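You operate a simulated robot arm through the tools that you are given. There is no shell and no other tool. Be economical: measure what you need, move in short steps, check, and stop when the job is done.

The job below is to be done with a simulated robot arm. You get a single attempt, and the scene is never put back.

TASK
Shut the cards bin.

It is judged by the outcome, as a careful person would: the job done as asked, and still so three seconds after it is handed in. It fails if anything else is knocked over, pushed out of place, dropped, spilled or broken.

THE ROBOT
A 7-joint arm with a two-finger parallel gripper on a trunk, on a base that drives. Base frame: it is fixed to the floor where the robot stands at the start and does not move with it; the origin is under the middle of the robot, x ahead of it, y to its left, z up. Units: m, degrees, N and s.
With the tool pointing down near the work surface it reaches from about 0.34 to 0.76 m from the robot's upright axis, wherever it stands. Its first joint turns from -115.0 to 115.0 degrees. Places, roughly: cards bin [0.6, 0.1, 0.6]. Payload 3.91 kg.
The TCP is the grasp point between the finger pads, 0.03 m short of the fingertips. In the tool frame z runs along the fingers and y along their closing line. The gripper opens to 0.11 m. The fingers are 0.02 m wide and 0.01 m thick; the gripper's body (0.048 by 0.112 m) begins 0.055 m behind the TCP.
Orientation is that of the tool frame in the base frame, as [roll, pitch, yaw] about the fixed x, y, z axes, in that order (R = Rz(yaw) Ry(pitch) Rx(roll)). With the fingers straight down and closing along the base's y, the tool's x points along the base's -x, its y along +y and its z along -z.

THE INTERFACE
- The arm moves only by the tool move_arm. Its argument "moves" is one flat list of numbers, 7 for each row, row after row: the shift along the tool's x, y, z in mm, then the turn, a rotation vector about the tool's x, y, z in degrees, then the opening in per cent of the stroke, from 0 (shut) to 100 (fully open). In form: [tx, ty, tz, rx, ry, rz, gripper, tx, ty, tz, rx, ry, rz, gripper, ...]. A call has 1 to 10 rows; each row shifts and turns the commanded pose from where the row before left it, along the tool's axes as they then stand. Each row takes 0.2 s and may step no farther than 0.05 m and 8.6 degrees from the row before; otherwise, or with a gripper value out of range, the whole call is refused. Where a pose cannot be reached the arm comes as near as it can. A force on the tool above 40 N (or 10 N above the force at the start of the call, whichever is more), or a blocked arm, ends the call early, and 0.2 s more pass. The fingers move at their own pace (about 0.108 m/s each) and stop on an object; they squeeze with about 45 N. The grip force told is the motor's: it shows also when the fingers shut on nothing. Time passes only in rows, and 0.2 s behind the last, so rows that do not move let the fingers close. It gives the time, the measured TCP pose, the force on the tool (base axes), the opening and the grip force at its end, in the units of the frame above (readings bear some noise), with the torque about the TCP (base axes, N m) and any sound that the robot's microphone picked up, and new pictures: "views" is both (left out), scene, wrist or none.
- Cameras (640 x 400 px; columns grow to the right, rows downward): "scene" is now at [0.0086, 0.1584, 1.4468]; the picture's right is [0.07, -1.00, 0.00], its down [-0.84, -0.05, -0.54] and it looks along [0.54, 0.04, -0.84] (base axes); focal length 258 px, centre (320, 200). "wrist" rides on the gripper at [0.072, 0.017, -0.103] in the tool frame; the picture's right is [-0.23, 0.97, 0.00], its down [-0.76, -0.18, -0.62] and it looks along [-0.61, -0.14, 0.78] (tool axes); focal length 222 px, centre (320, 200). There is no depth. A picture from a camera that has moved, and an enlarged one, comes with that camera's place and axes in the base frame and with its lens.
- move_column(by): slides the trunk up (or, below 0, down) by that many m; the arm and the scene camera ride with it, the base frame stays. It gives what a move gives, with no picture.
- roll_base(legs): drives the robot by 1 to 6 legs, each [ahead, turn to the left] in m and degrees, along the robot's own axes; the way and the turn of a leg run together, so that a leg with both is an arc; at most 1.5 m and 180 degrees a leg. The arm and the cameras ride along, it lands a little off, and it stops where it bumps. It gives what a move gives, and a new picture of the scene camera.
- aim_head(pan, tilt): turns the head with the scene camera to pan (to the left, within 155 degrees either way) and tilt (down, from -29 to 69), counted from straight ahead of the robot. It gives what a move gives, and a new picture of the scene camera.
- close_up(camera, box): a new picture of the part [left, top, right, bottom] of that camera's present view, enlarged. The clock stands still meanwhile.
- job_done(): hands the job in; it is judged then, once.

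Go step by step. Nothing tells you exact positions but the pictures and the camera data: compare them with the known pose of the tool, close in by small moves and look again before you grip or let go. The budget is 120 turns and 260 pictures, counting those below and the enlarged ones. Unless the task says otherwise, let go and move clear before handing in, and close with one line.

The tools are called after ">>>" as a command line: name --argument value ..., lists and objects as JSON in quotes. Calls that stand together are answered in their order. move_arm: Moves the arm, as the interface text tells. Its arguments: {"type":"object","properties":{"moves":{"type":"array","items":{"type":"number"}},"views":{"type":"string","enum":["both","scene","wrist","none"]}},"required":["moves"]} The other tools are called the same way: move_column (by) slides the trunk up or down; roll_base (legs) drives the base; aim_head (pan, tilt) turns the head that bears the scene camera; close_up (camera, box) takes an enlarged picture of a part of a camera's view; job_done () hands the job in.

At the start:

```text
t: 0.0
eef_pos: [0.4487, 0.0696, 0.8449]
tool_rot: [-180.0, 0.0, -180.0]
ft_force: [0.0, 0.4, -0.6]
torque: [0.0, 0.0, 0.02]
gripper_width: 0.11
grip_force: 0.1
trunk travel left (down, up): [-0.575, 0.415]
robot x, y, heading: [0.0041, 0.0, -0.2]
head pan, tilt: [3.7, 57.3]
```

scene: 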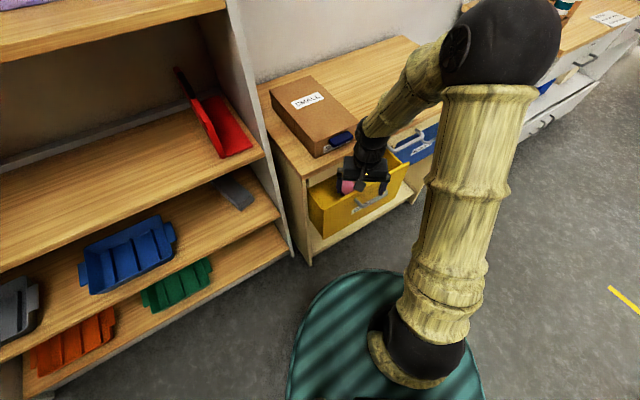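
wrist: 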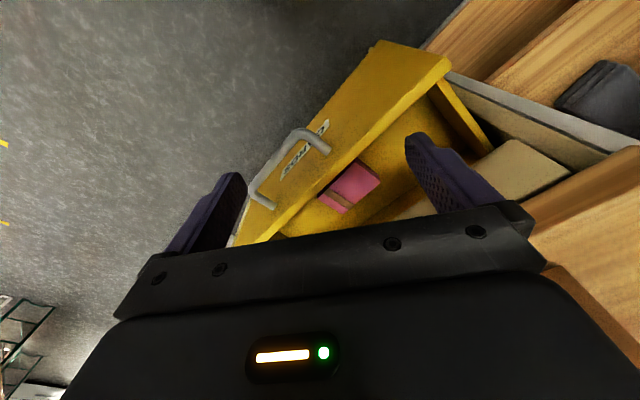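

I see a yellow drawer-like bin pulled out under a desk, with a pink thing in it, and a blue bin farther on. I'll read the labels first.

>>> close_up --camera "scene" --box '[250, 60, 450, 260]'

>>> close_up --camera "wrist" --box '[220, 20, 640, 280]'

```text
2.00 times, centred on (350, 160) of scene
camera zoom: at [0.0086, 0.1584, 1.4468], right [0.07, -1.0, 0.0], down [-0.84, -0.05, -0.54], along [0.54, 0.04, -0.84], focal length 516 px, centre (260, 280)
```

zoom: 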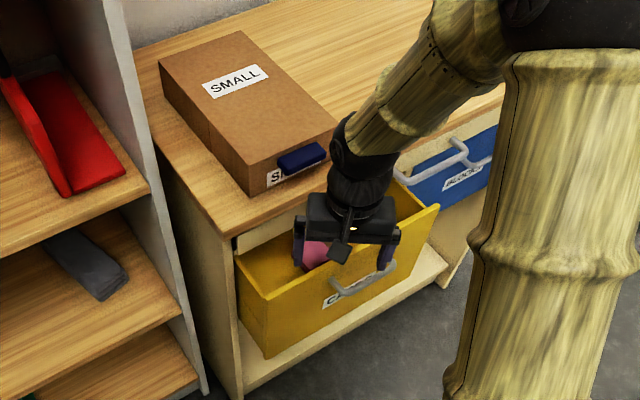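

```text
1.52 times, centred on (430, 150) of wrist
camera zoom: at [0.3771, 0.0868, 0.9485], right [0.23, 0.97, 0.0], down [0.76, -0.18, 0.62], along [0.61, -0.14, -0.78], focal length 338 px, centre (152, 276)
```

zoom: 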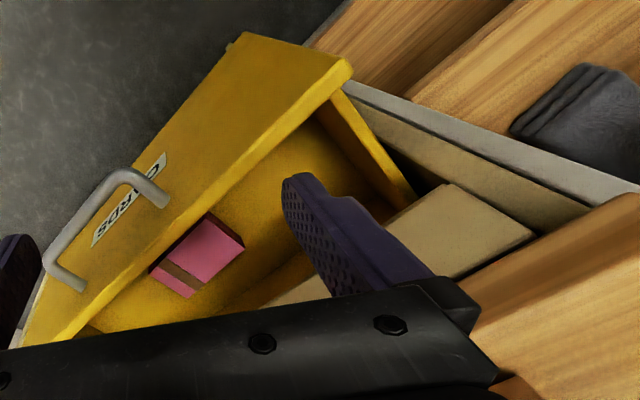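

The yellow bin is CARDS; it is pulled out about 0.13 m and its desk is turned about 37°, so the push should go along roughly (0.8, 0.6). I'll swing the arm aside to see the bin without it in the way.

>>> move_arm --moves '[0, -45, -15, 0, 0, 0, 0, 0, -45, -15, 0, 0, 0, 0, 0, -45, -15, 0, 0, 0, 0, 0, -45, -15, 0, 0, 0, 0, 0, -45, -15, 0, 0, 0, 0, 0, -45, -10, 0, 0, 0, 0]'

>>> close_up --camera "scene" --box '[250, 60, 450, 260]'

```text
t: 1.4
eef_pos: [0.4468, -0.2026, 0.9284]
tool_rot: [-180.0, 0.0, -179.9]
ft_force: [0.2, 1.2, -0.7]
torque: [-0.01, 0.01, 0.02]
gripper_width: 0.0
grip_force: 37.5
trunk travel left (down, up): [-0.575, 0.415]
robot x, y, heading: [0.0012, -0.0016, 0.1]
head pan, tilt: [3.7, 57.3]
camera scene: at [0.0085, 0.158, 1.4468], right [0.06, -1.0, 0.0], down [-0.84, -0.05, -0.54], along [0.54, 0.04, -0.84], focal length 258 px, centre (320, 200)
camera wrist: at [0.3759, -0.1844, 1.0324], right [0.23, 0.97, 0.0], down [0.76, -0.18, 0.62], along [0.61, -0.14, -0.78], focal length 222 px, centre (320, 200)
```

scene: 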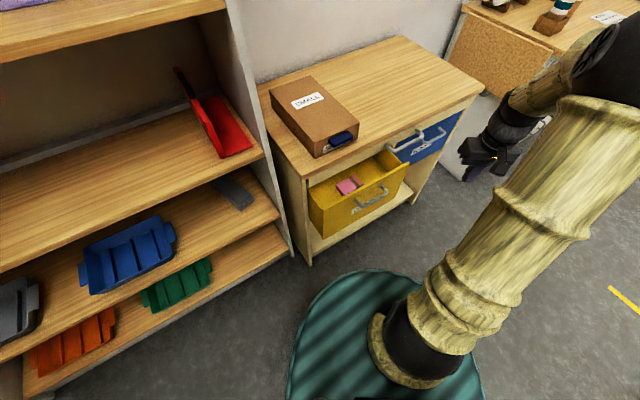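
wrist: 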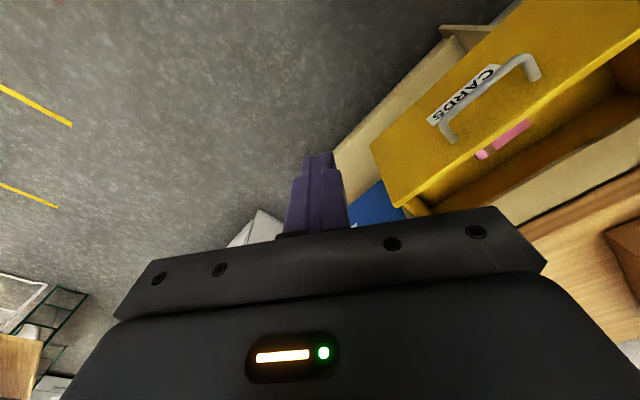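

```text
2.00 times, centred on (350, 160) of scene
camera zoom: at [0.0085, 0.158, 1.4468], right [0.06, -1.0, 0.0], down [-0.84, -0.05, -0.54], along [0.54, 0.04, -0.84], focal length 516 px, centre (260, 280)
```

zoom: 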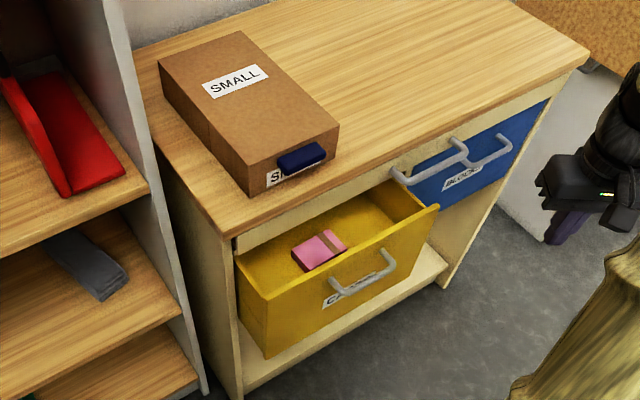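

Now the bin is clear to see. There is an extra grey bar near the blue bin's handle, so I'll look at that and at the bin more closely.

>>> close_up --camera "scene" --box '[370, 100, 470, 162]'

>>> close_up --camera "scene" --box '[300, 130, 420, 245]'

>>> close_up --camera "wrist" --box '[320, 0, 640, 240]'

```text
6.40 times, centred on (420, 131) of scene
camera zoom: at [0.0085, 0.158, 1.4468], right [0.06, -1.0, 0.0], down [-0.84, -0.05, -0.54], along [0.54, 0.04, -0.84], focal length 1650 px, centre (-320, 642)
```

zoom: 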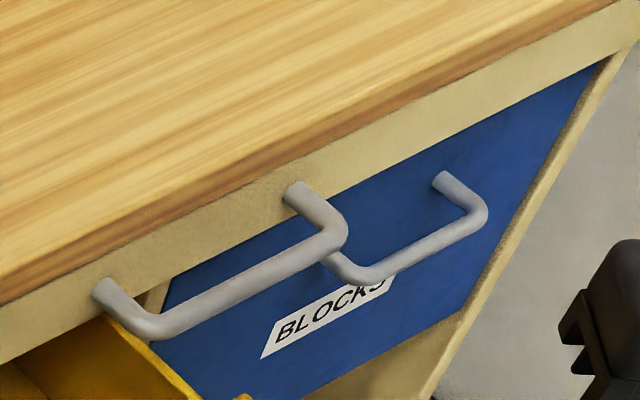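

```text
3.48 times, centred on (360, 188) of scene
camera zoom: at [0.0085, 0.158, 1.4468], right [0.06, -1.0, 0.0], down [-0.84, -0.05, -0.54], along [0.54, 0.04, -0.84], focal length 897 px, centre (181, 244)
```

zoom: 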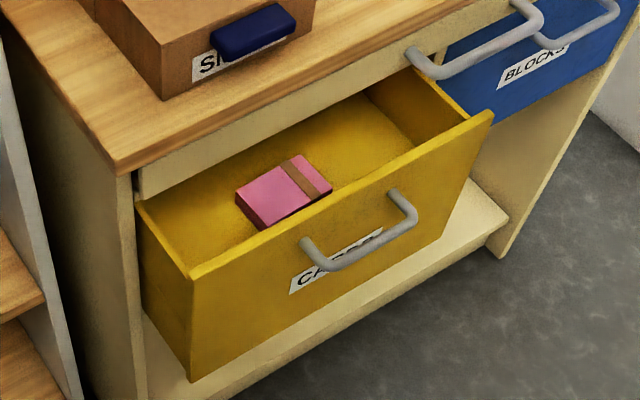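

```text
1.67 times, centred on (480, 120) of wrist
camera zoom: at [0.3759, -0.1844, 1.0324], right [0.23, 0.97, 0.0], down [0.76, -0.18, 0.62], along [0.61, -0.14, -0.78], focal length 370 px, centre (53, 333)
```

zoom: 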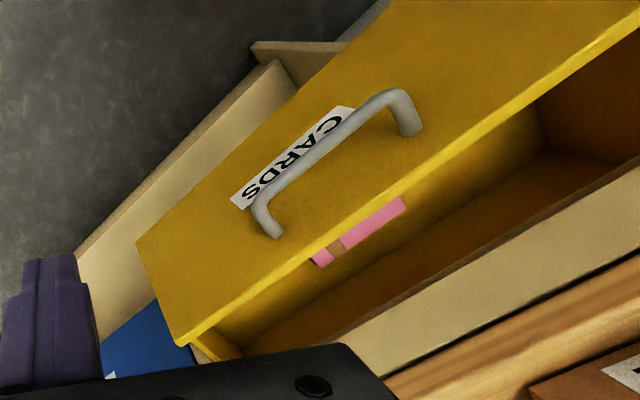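

Triangulating from both cameras, the bin's front panel runs from about (0.42, 0.18) to (0.64, -0.115), top at z≈0.75, bottom at ≈0.52, and the handle sits at z≈0.69. I want to push flat on the panel below the handle, which needs more room, so I'll check the floor behind before backing up.

>>> aim_head --pan 150 --tilt 45

>>> aim_head --pan -150 --tilt 45

```text
t: 3.7
eef_pos: [0.4483, -0.201, 0.9291]
tool_rot: [-180.0, 0.0, 180.0]
ft_force: [0.0, -0.2, 0.7]
torque: [0.01, 0.02, -0.02]
gripper_width: 0.0
grip_force: 37.6
trunk travel left (down, up): [-0.575, 0.415]
robot x, y, heading: [0.0002, -0.0046, 0.0]
head pan, tilt: [150.0, 45.0]
camera scene: at [-0.1314, 0.1945, 1.463], right [0.5, 0.87, 0.0], down [0.61, -0.35, -0.71], along [-0.61, 0.35, -0.71], focal length 258 px, centre (320, 200)
```

scene: 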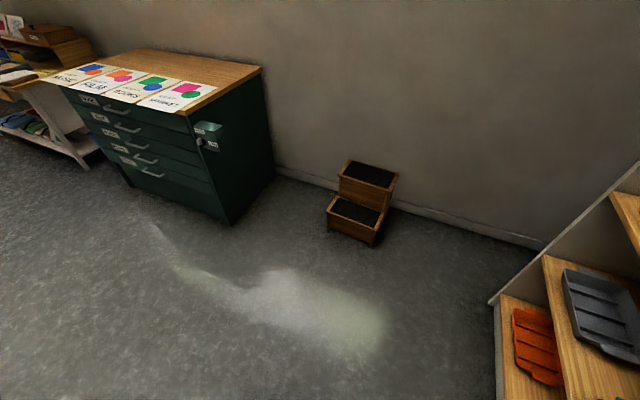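

```text
t: 7.8
eef_pos: [0.4468, -0.2017, 0.9285]
tool_rot: [179.9, 0.0, -180.0]
ft_force: [0.1, -0.1, 0.2]
torque: [0.02, -0.01, 0.02]
gripper_width: 0.0002
grip_force: 38.0
trunk travel left (down, up): [-0.575, 0.415]
robot x, y, heading: [0.0008, -0.0003, -0.2]
head pan, tilt: [-150.0, 45.0]
camera scene: at [-0.1314, 0.1131, 1.463], right [-0.5, 0.87, 0.0], down [0.61, 0.35, -0.71], along [-0.61, -0.35, -0.71], focal length 258 px, centre (320, 200)
```

scene: 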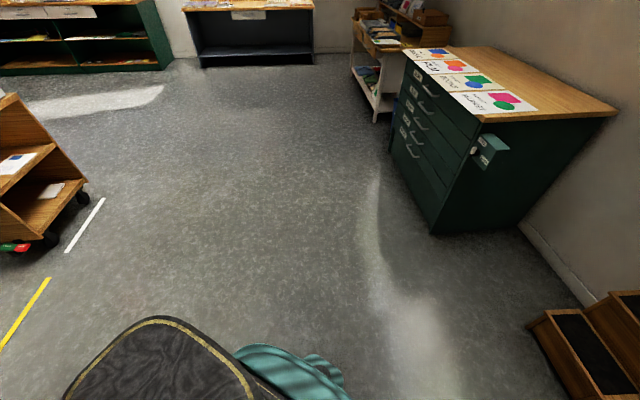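

The floor behind is clear. I'll back up 0.25 m and point the head at the bin again.

>>> roll_base --legs '[[-0.25, 0]]'

>>> aim_head --pan 0 --tilt 48

```text
t: 9.6
eef_pos: [0.1903, -0.2024, 0.9295]
tool_rot: [179.9, 0.1, 179.9]
ft_force: [0.9, -0.4, 0.0]
torque: [0.04, 0.01, -0.02]
gripper_width: 0.0001
grip_force: 37.5
trunk travel left (down, up): [-0.575, 0.415]
robot x, y, heading: [-0.2582, 0.0017, -0.1]
head pan, tilt: [-150.0, 45.0]
camera scene: at [-0.3883, 0.1139, 1.463], right [-0.5, 0.87, 0.0], down [0.61, 0.35, -0.71], along [-0.61, -0.35, -0.71], focal length 258 px, centre (320, 200)
```

scene: 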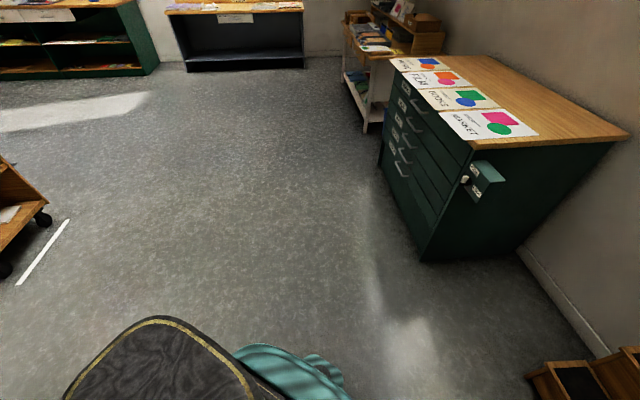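

```text
t: 12.0
eef_pos: [0.1898, -0.2022, 0.9294]
tool_rot: [-179.9, 0.0, 179.9]
ft_force: [0.1, 0.1, 0.0]
torque: [-0.01, 0.02, 0.04]
gripper_width: 0.0001
grip_force: 38.1
trunk travel left (down, up): [-0.575, 0.415]
robot x, y, heading: [-0.2576, 0.0033, -0.1]
head pan, tilt: [0.0, 48.0]
camera scene: at [-0.2386, 0.1541, 1.4588], right [0.0, -1.0, 0.0], down [-0.74, 0.0, -0.67], along [0.67, 0.0, -0.74], focal length 258 px, centre (320, 200)
```

scene: 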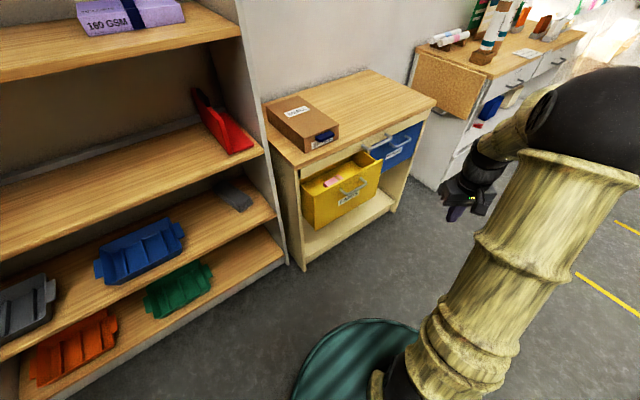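

The new view agrees with my estimate of the handle. Next I'll turn the tool to face the panel and tip it up toward the horizontal while still clear of everything.

>>> move_arm --moves '[0, 0, 0, 0, 0, -7.2, 0, 0, 0, 0, 0, 0, -7.2, 0, 0, 0, 0, 0, 0, -7.2, 0, 0, 0, 0, 0, 0, -7.2, 0, 0, 0, 0, 0, 0, -7.2, 0, 0, 0, 40, 0, 0, 0, 0, 0, 0, 40, 0, 0, 0, 0, 0, 0, 40, 0, 0, 0, 0, 0, 0, 40, 0, 0, 0, 0]' --views "none"

>>> move_arm --moves '[0, 0, 0, 0, -7.5, 0, 0, 0, 0, 0, 0, -7.5, 0, 0, 0, 0, 0, 0, -7.5, 0, 0, 0, 0, 0, 0, -7.5, 0, 0, 0, 0, 0, 0, -7.5, 0, 0, 0, 0, 0, 0, -7.5, 0, 0, 0, 0, 0, 0, -7.5, 0, 0, 0, 0, 0, 0, -7.5, 0, 0]'

```text
t: 14.0
eef_pos: [0.1925, -0.2013, 0.7664]
tool_rot: [179.8, 0.0, -144.1]
ft_force: [-0.6, 0.1, -0.3]
torque: [-0.02, -0.01, 0.0]
gripper_width: 0.0001
grip_force: 37.3
trunk travel left (down, up): [-0.575, 0.415]
robot x, y, heading: [-0.2539, 0.0004, -0.2]
head pan, tilt: [0.0, 48.0]
```

```text
t: 15.8
eef_pos: [0.1899, -0.2025, 0.7693]
tool_rot: [-179.8, 60.1, -143.9]
ft_force: [-0.7, -0.8, 0.4]
torque: [-0.01, 0.01, -0.04]
gripper_width: 0.0001
grip_force: 37.9
trunk travel left (down, up): [-0.575, 0.415]
robot x, y, heading: [-0.2541, 0.0011, -0.2]
head pan, tilt: [0.0, 48.0]
camera scene: at [-0.2387, 0.154, 1.4589], right [0.0, -1.0, 0.0], down [-0.74, 0.0, -0.67], along [0.67, 0.0, -0.74], focal length 258 px, centre (320, 200)
camera wrist: at [0.0791, -0.2619, 0.7585], right [-0.48, 0.86, 0.2], down [-0.03, -0.24, 0.97], along [0.88, 0.46, 0.14], focal length 222 px, centre (320, 200)
```

scene: 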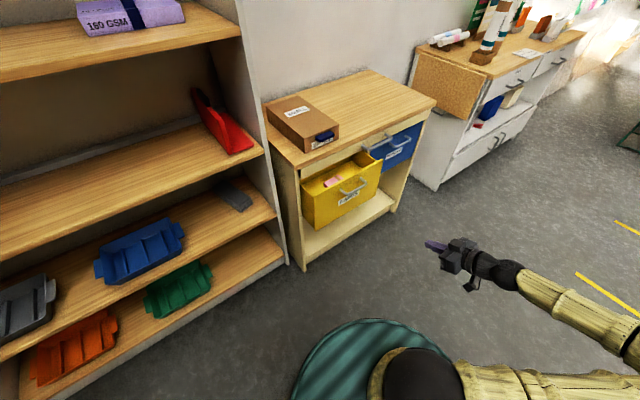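
wrist: 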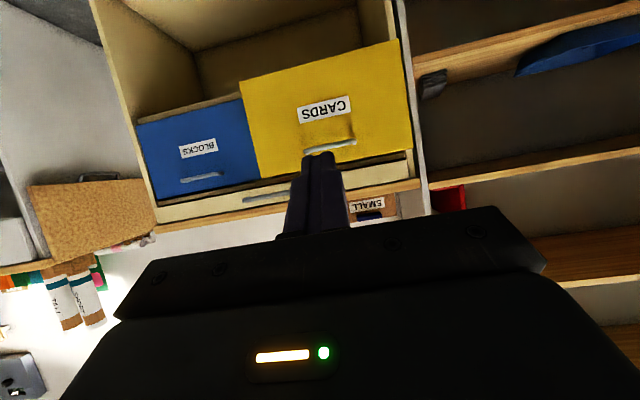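

The wrist view confirms the panel, seen squarely (upside down). I'll go forward and down to stand about 0.1 m in front of the panel, below the handle.

>>> move_arm --moves '[-1.4, 0, 40.8, 0, 0, 0, 0, -1.4, 0, 40.8, 0, 0, 0, 0, -1.4, 0, 40.8, 0, 0, 0, 0, -1.4, 0, 40.8, 0, 0, 0, 0, -1.4, 0, 40.8, 0, 0, 0, 0, -1.4, 0, 40.8, 0, 0, 0, 0, -1.4, 0, 40.8, 0, 0, 0, 0, -1.4, 0, 40.8, 0, 0, 0, 0]'

>>> close_up --camera "scene" --box '[250, 90, 450, 260]'

```text
t: 17.6
eef_pos: [0.4263, -0.0341, 0.6126]
tool_rot: [-180.0, 60.0, -144.2]
ft_force: [-0.3, 0.4, 0.0]
torque: [0.04, -0.02, -0.01]
gripper_width: 0.0002
grip_force: 37.4
trunk travel left (down, up): [-0.575, 0.415]
robot x, y, heading: [-0.2557, 0.0008, 0.1]
head pan, tilt: [0.0, 48.0]
camera scene: at [-0.2384, 0.1542, 1.4588], right [0.0, -1.0, 0.0], down [-0.74, 0.0, -0.67], along [0.67, 0.0, -0.74], focal length 258 px, centre (320, 200)
camera wrist: at [0.314, -0.0927, 0.6023], right [-0.48, 0.86, 0.2], down [-0.02, -0.24, 0.97], along [0.88, 0.46, 0.13], focal length 222 px, centre (320, 200)
```

scene: 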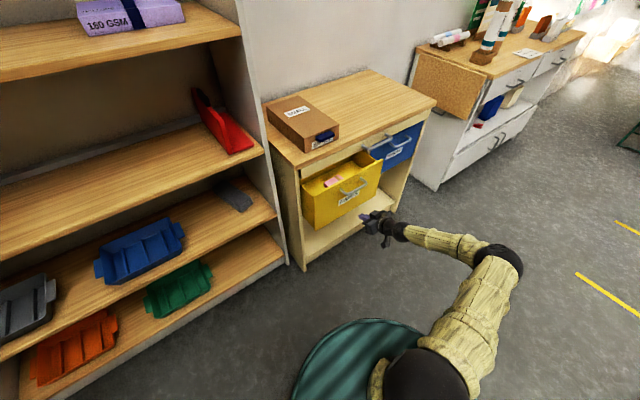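
wrist: 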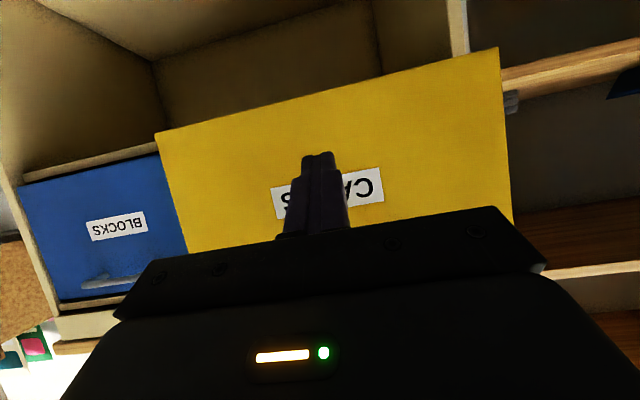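

```text
2.35 times, centred on (350, 175) of scene
camera zoom: at [-0.2384, 0.1542, 1.4588], right [0.0, -1.0, 0.0], down [-0.74, 0.0, -0.67], along [0.67, 0.0, -0.74], focal length 606 px, centre (249, 259)
```

zoom: 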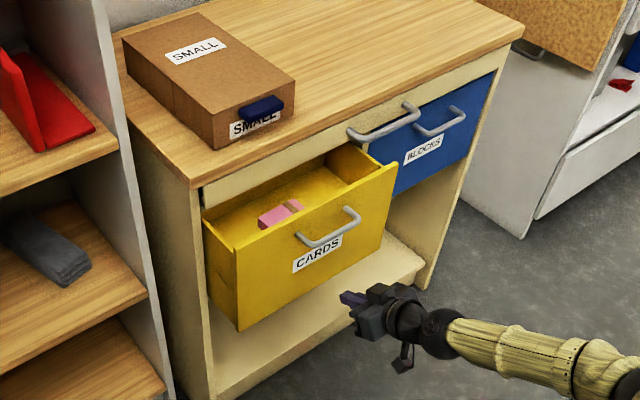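

All is lined up about 0.1 m away. I'll go straight forward in slow steps until I touch, then push a bit.

>>> move_arm --moves '[-10, 0, 17.3, 0, 0, 0, 0, -10, 0, 17.3, 0, 0, 0, 0, -10, 0, 17.3, 0, 0, 0, 0, -7.5, 0, 13, 0, 0, 0, 0, -5, 0, 8.7, 0, 0, 0, 0, -5, 0, 8.7, 0, 0, 0, 0, -5, 0, 8.7, 0, 0, 0, 0, -5, 0, 8.7, 0, 0, 0, 0]'

>>> close_up --camera "scene" --box '[250, 90, 450, 260]'

```text
t: 19.4
eef_pos: [0.5177, 0.0328, 0.6138]
tool_rot: [179.9, 60.0, -144.2]
ft_force: [-0.3, -0.1, -0.5]
torque: [-0.03, 0.01, 0.03]
gripper_width: 0.0
grip_force: 37.2
trunk travel left (down, up): [-0.575, 0.415]
robot x, y, heading: [-0.2563, 0.0016, -0.3]
head pan, tilt: [0.0, 48.0]
camera scene: at [-0.2385, 0.1541, 1.4588], right [0.0, -1.0, 0.0], down [-0.74, 0.0, -0.67], along [0.67, 0.0, -0.74], focal length 258 px, centre (320, 200)
camera wrist: at [0.4074, -0.026, 0.6032], right [-0.48, 0.86, 0.2], down [-0.02, -0.24, 0.97], along [0.88, 0.46, 0.13], focal length 222 px, centre (320, 200)
```

scene: 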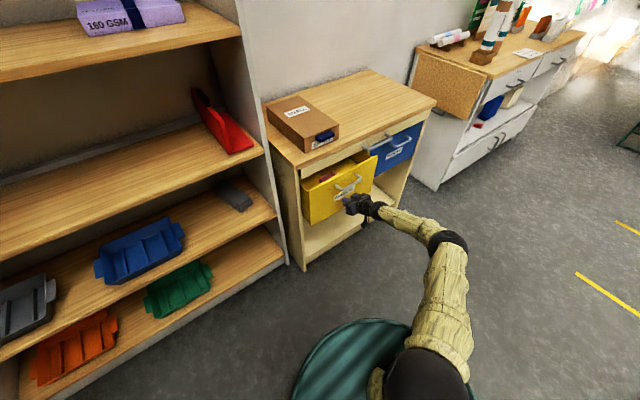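
wrist: 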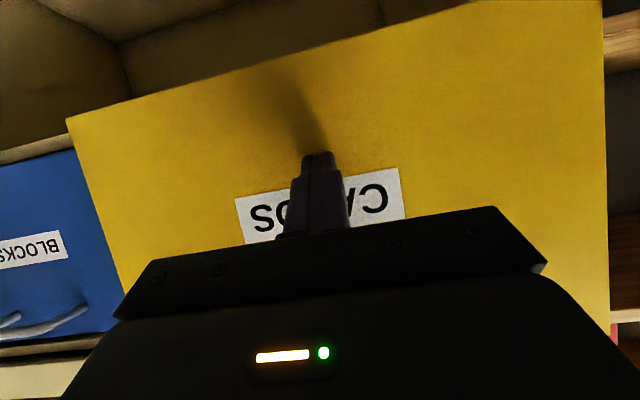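

```text
2.35 times, centred on (350, 175) of scene
camera zoom: at [-0.2385, 0.1541, 1.4588], right [0.0, -1.0, 0.0], down [-0.74, 0.0, -0.67], along [0.67, 0.0, -0.74], focal length 606 px, centre (249, 259)
```

zoom: 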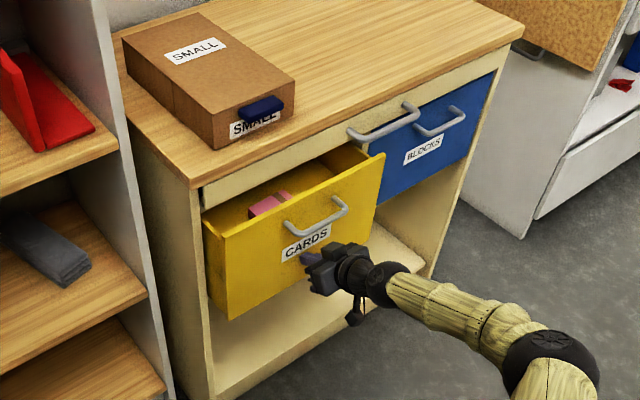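

The bin is sliding in with little force. I'll go on pushing, about 50 mm more.

>>> move_arm --moves '[-5, 0, 8.7, 0, 0, 0, 0, -5, 0, 8.7, 0, 0, 0, 0, -5, 0, 8.7, 0, 0, 0, 0, -5, 0, 8.7, 0, 0, 0, 0, -5, 0, 8.7, 0, 0, 0, 0]'

>>> close_up --camera "scene" --box '[250, 90, 450, 260]'

```text
t: 20.6
eef_pos: [0.5584, 0.0636, 0.6157]
tool_rot: [179.9, 60.0, -144.0]
ft_force: [0.5, 0.1, -0.3]
torque: [0.0, -0.01, 0.02]
gripper_width: 0.0002
grip_force: 37.4
trunk travel left (down, up): [-0.575, 0.415]
robot x, y, heading: [-0.2543, 0.0028, 0.0]
head pan, tilt: [0.0, 48.0]
camera scene: at [-0.2386, 0.1541, 1.4588], right [0.0, -1.0, 0.0], down [-0.74, 0.0, -0.67], along [0.67, 0.0, -0.74], focal length 258 px, centre (320, 200)
camera wrist: at [0.4463, 0.0047, 0.6048], right [-0.48, 0.86, 0.2], down [-0.02, -0.24, 0.97], along [0.88, 0.46, 0.13], focal length 222 px, centre (320, 200)
```

scene: 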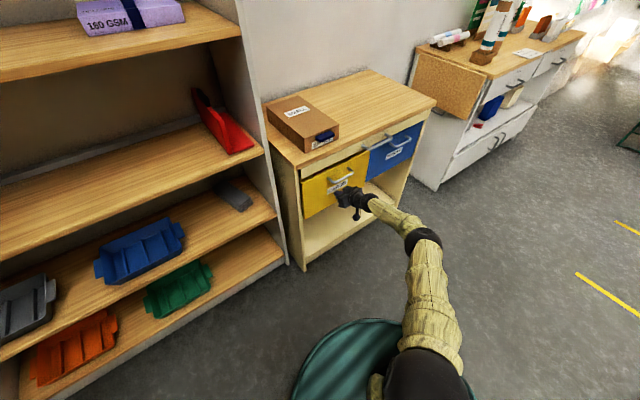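
wrist: 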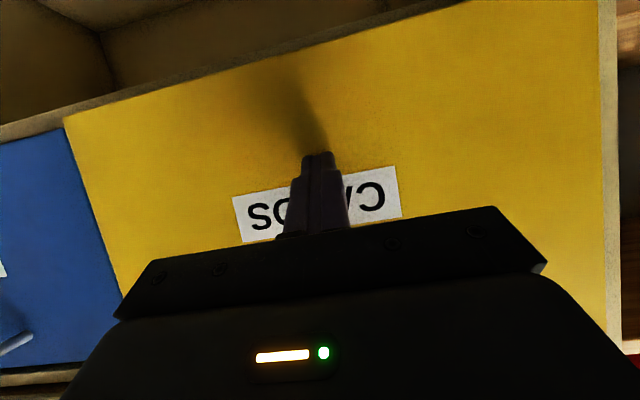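

```text
2.35 times, centred on (350, 175) of scene
camera zoom: at [-0.2386, 0.1541, 1.4588], right [0.0, -1.0, 0.0], down [-0.74, 0.0, -0.67], along [0.67, 0.0, -0.74], focal length 606 px, centre (249, 259)
```

zoom: 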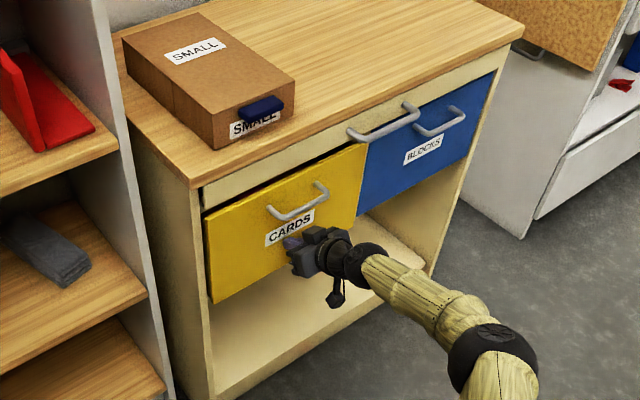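

There's a small gap left. I'll push in 6 mm steps until resistance shows.

>>> move_arm --moves '[-3, 0, 5.2, 0, 0, 0, 0, -3, 0, 5.2, 0, 0, 0, 0, -3, 0, 5.2, 0, 0, 0, 0, 0, 0, 0, 0, 0, 0, 0]'

>>> close_up --camera "scene" --box '[290, 110, 430, 220]'

```text
t: 21.6
eef_pos: [0.5704, 0.073, 0.6145]
tool_rot: [179.9, 60.0, -144.2]
ft_force: [-14.9, -8.7, 2.3]
torque: [-0.11, -0.01, 0.06]
gripper_width: 0.0
grip_force: 37.5
trunk travel left (down, up): [-0.575, 0.415]
robot x, y, heading: [-0.2557, 0.0017, -0.0]
head pan, tilt: [0.0, 48.0]
camera scene: at [-0.2403, 0.1534, 1.4589], right [0.0, -1.0, 0.0], down [-0.74, 0.0, -0.67], along [0.67, 0.0, -0.74], focal length 258 px, centre (320, 200)
camera wrist: at [0.4608, 0.0143, 0.6038], right [-0.48, 0.86, 0.2], down [-0.02, -0.24, 0.97], along [0.88, 0.46, 0.13], focal length 222 px, centre (320, 200)
```

scene: 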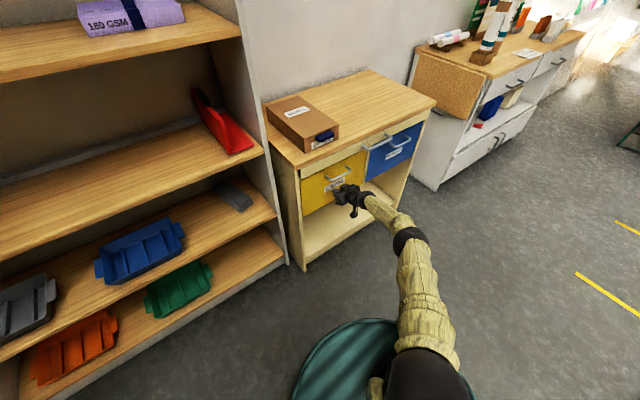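
wrist: 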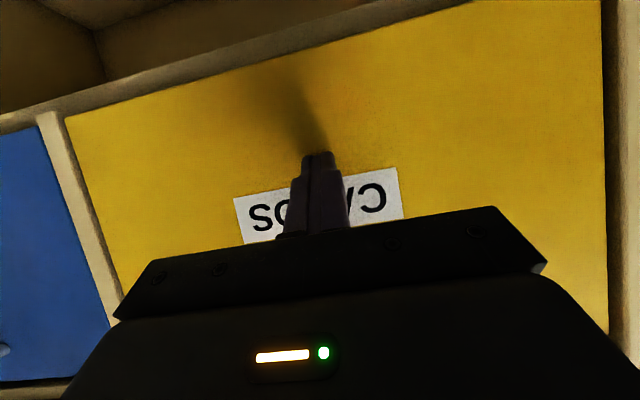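

```text
3.64 times, centred on (360, 165) of scene
camera zoom: at [-0.2403, 0.1534, 1.4589], right [0.0, -1.0, 0.0], down [-0.74, 0.0, -0.67], along [0.67, 0.0, -0.74], focal length 937 px, centre (174, 327)
```

zoom: 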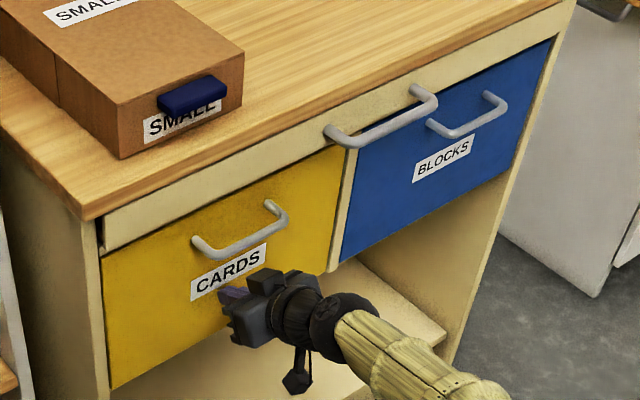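

The bin looks flush with its neighbour and resists at about 17 N. I'll press a little more to make sure it is on its stop.

>>> move_arm --moves '[-1.5, 0, 2.6, 0, 0, 0, 0, -1.5, 0, 2.6, 0, 0, 0, 0, 0, 0, 0, 0, 0, 0, 0]' --views "none"

```text
t: 22.0
eef_pos: [0.5724, 0.0724, 0.6135]
tool_rot: [179.9, 59.8, -144.2]
ft_force: [-17.1, -7.5, 8.0]
torque: [0.08, -0.11, 0.14]
gripper_width: 0.0001
grip_force: 37.2
trunk travel left (down, up): [-0.575, 0.415]
robot x, y, heading: [-0.2521, -0.0015, 0.1]
head pan, tilt: [0.0, 48.0]
stopped in row 2: the force on the tool passed its limit (the readings are from after the stop); the commanded pose is now the measured one
```

It is hard against the stop. I'll back straight off and check that it stays shut.

>>> move_arm --moves '[5, 0, -8.7, 0, 0, 0, 0, 10, 0, -17.3, 0, 0, 0, 0, 15, 0, -26, 0, 0, 0, 0, 20, 0, -34.6, 0, 0, 0, 0, 20, 0, -34.6, 0, 0, 0, 0, 20, 0, -34.6, 0, 0, 0, 0]'

>>> close_up --camera "scene" --box '[270, 90, 430, 220]'

>>> close_up --camera "wrist" --box '[100, 0, 500, 250]'

```text
t: 23.4
eef_pos: [0.428, -0.0342, 0.6127]
tool_rot: [179.9, 59.7, -144.2]
ft_force: [0.6, -0.3, 0.5]
torque: [0.01, -0.05, 0.02]
gripper_width: 0.0
grip_force: 38.3
trunk travel left (down, up): [-0.575, 0.415]
robot x, y, heading: [-0.2589, -0.002, 0.2]
head pan, tilt: [0.0, 48.0]
camera scene: at [-0.239, 0.1541, 1.4588], right [0.0, -1.0, 0.0], down [-0.74, 0.0, -0.67], along [0.67, 0.0, -0.74], focal length 258 px, centre (320, 200)
camera wrist: at [0.3168, -0.0927, 0.6024], right [-0.48, 0.86, 0.2], down [-0.02, -0.23, 0.97], along [0.88, 0.46, 0.13], focal length 222 px, centre (320, 200)
```

scene: 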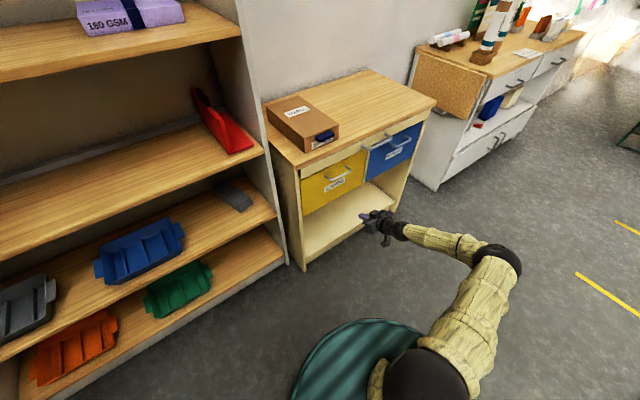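
wrist: 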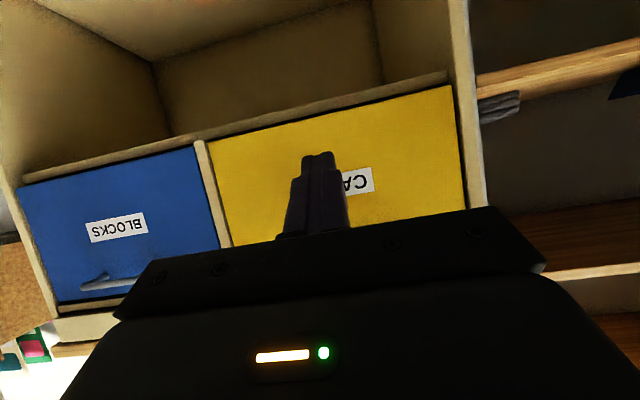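

```text
3.08 times, centred on (350, 155) of scene
camera zoom: at [-0.239, 0.1541, 1.4588], right [0.0, -1.0, 0.0], down [-0.74, 0.0, -0.67], along [0.67, 0.0, -0.74], focal length 793 px, centre (228, 338)
```

zoom: 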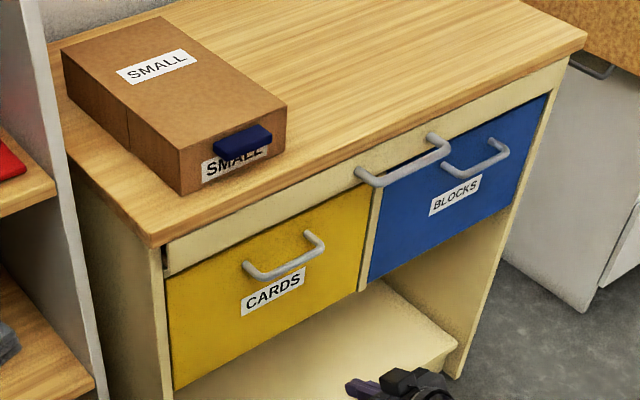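

```text
1.60 times, centred on (300, 125) of wrist
camera zoom: at [0.3168, -0.0927, 0.6024], right [-0.48, 0.86, 0.2], down [-0.02, -0.23, 0.97], along [0.88, 0.46, 0.13], focal length 355 px, centre (352, 320)
```

zoom: 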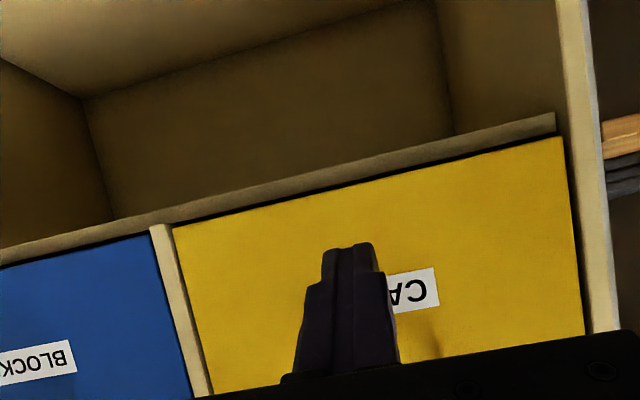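

The bin is flush with the frame and with the blue bin, and nothing else has moved. I'll wait two seconds to be sure it doesn't creep back open.

>>> move_arm --moves '[0, 0, 0, 0, 0, 0, 0, 0, 0, 0, 0, 0, 0, 0, 0, 0, 0, 0, 0, 0, 0, 0, 0, 0, 0, 0, 0, 0, 0, 0, 0, 0, 0, 0, 0, 0, 0, 0, 0, 0, 0, 0, 0, 0, 0, 0, 0, 0, 0, 0, 0, 0, 0, 0, 0, 0, 0, 0, 0, 0, 0, 0, 0, 0, 0, 0, 0, 0, 0, 0]' --views "scene"

>>> close_up --camera "scene" --box '[270, 90, 430, 220]'

```text
t: 25.6
eef_pos: [0.4284, -0.0331, 0.6119]
tool_rot: [179.8, 59.8, -144.2]
ft_force: [-0.4, -0.1, 0.6]
torque: [0.03, -0.01, -0.01]
gripper_width: 0.0
grip_force: 37.7
trunk travel left (down, up): [-0.575, 0.415]
robot x, y, heading: [-0.2582, -0.0017, -0.3]
head pan, tilt: [0.0, 48.0]
camera scene: at [-0.2389, 0.1541, 1.4588], right [0.0, -1.0, 0.0], down [-0.74, 0.0, -0.67], along [0.67, 0.0, -0.74], focal length 258 px, centre (320, 200)
```

scene: 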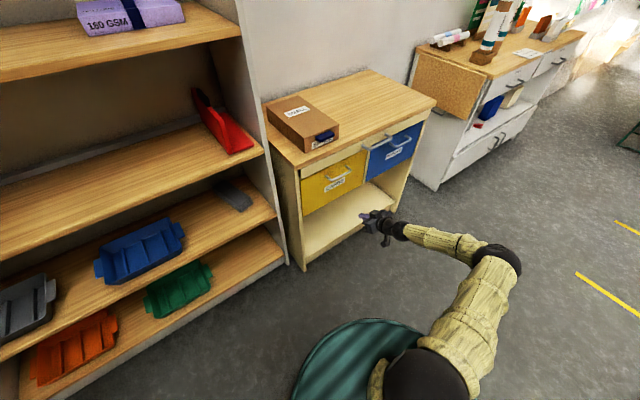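

```text
3.08 times, centred on (350, 155) of scene
camera zoom: at [-0.2389, 0.1541, 1.4588], right [0.0, -1.0, 0.0], down [-0.74, 0.0, -0.67], along [0.67, 0.0, -0.74], focal length 793 px, centre (228, 338)
```

zoom: 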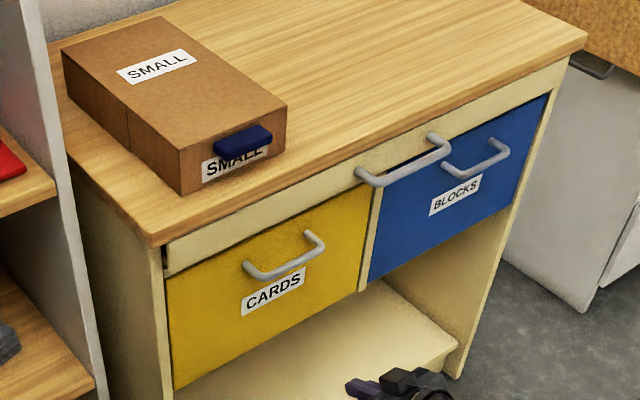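

The bin has stayed shut and the arm is clear, so I'm handing in.

>>> job_done

```text
The job is handed in.
```

The cards bin is shut: it sits flush against its stop, it stayed shut for two seconds after the arm backed off, and nothing else was disturbed.
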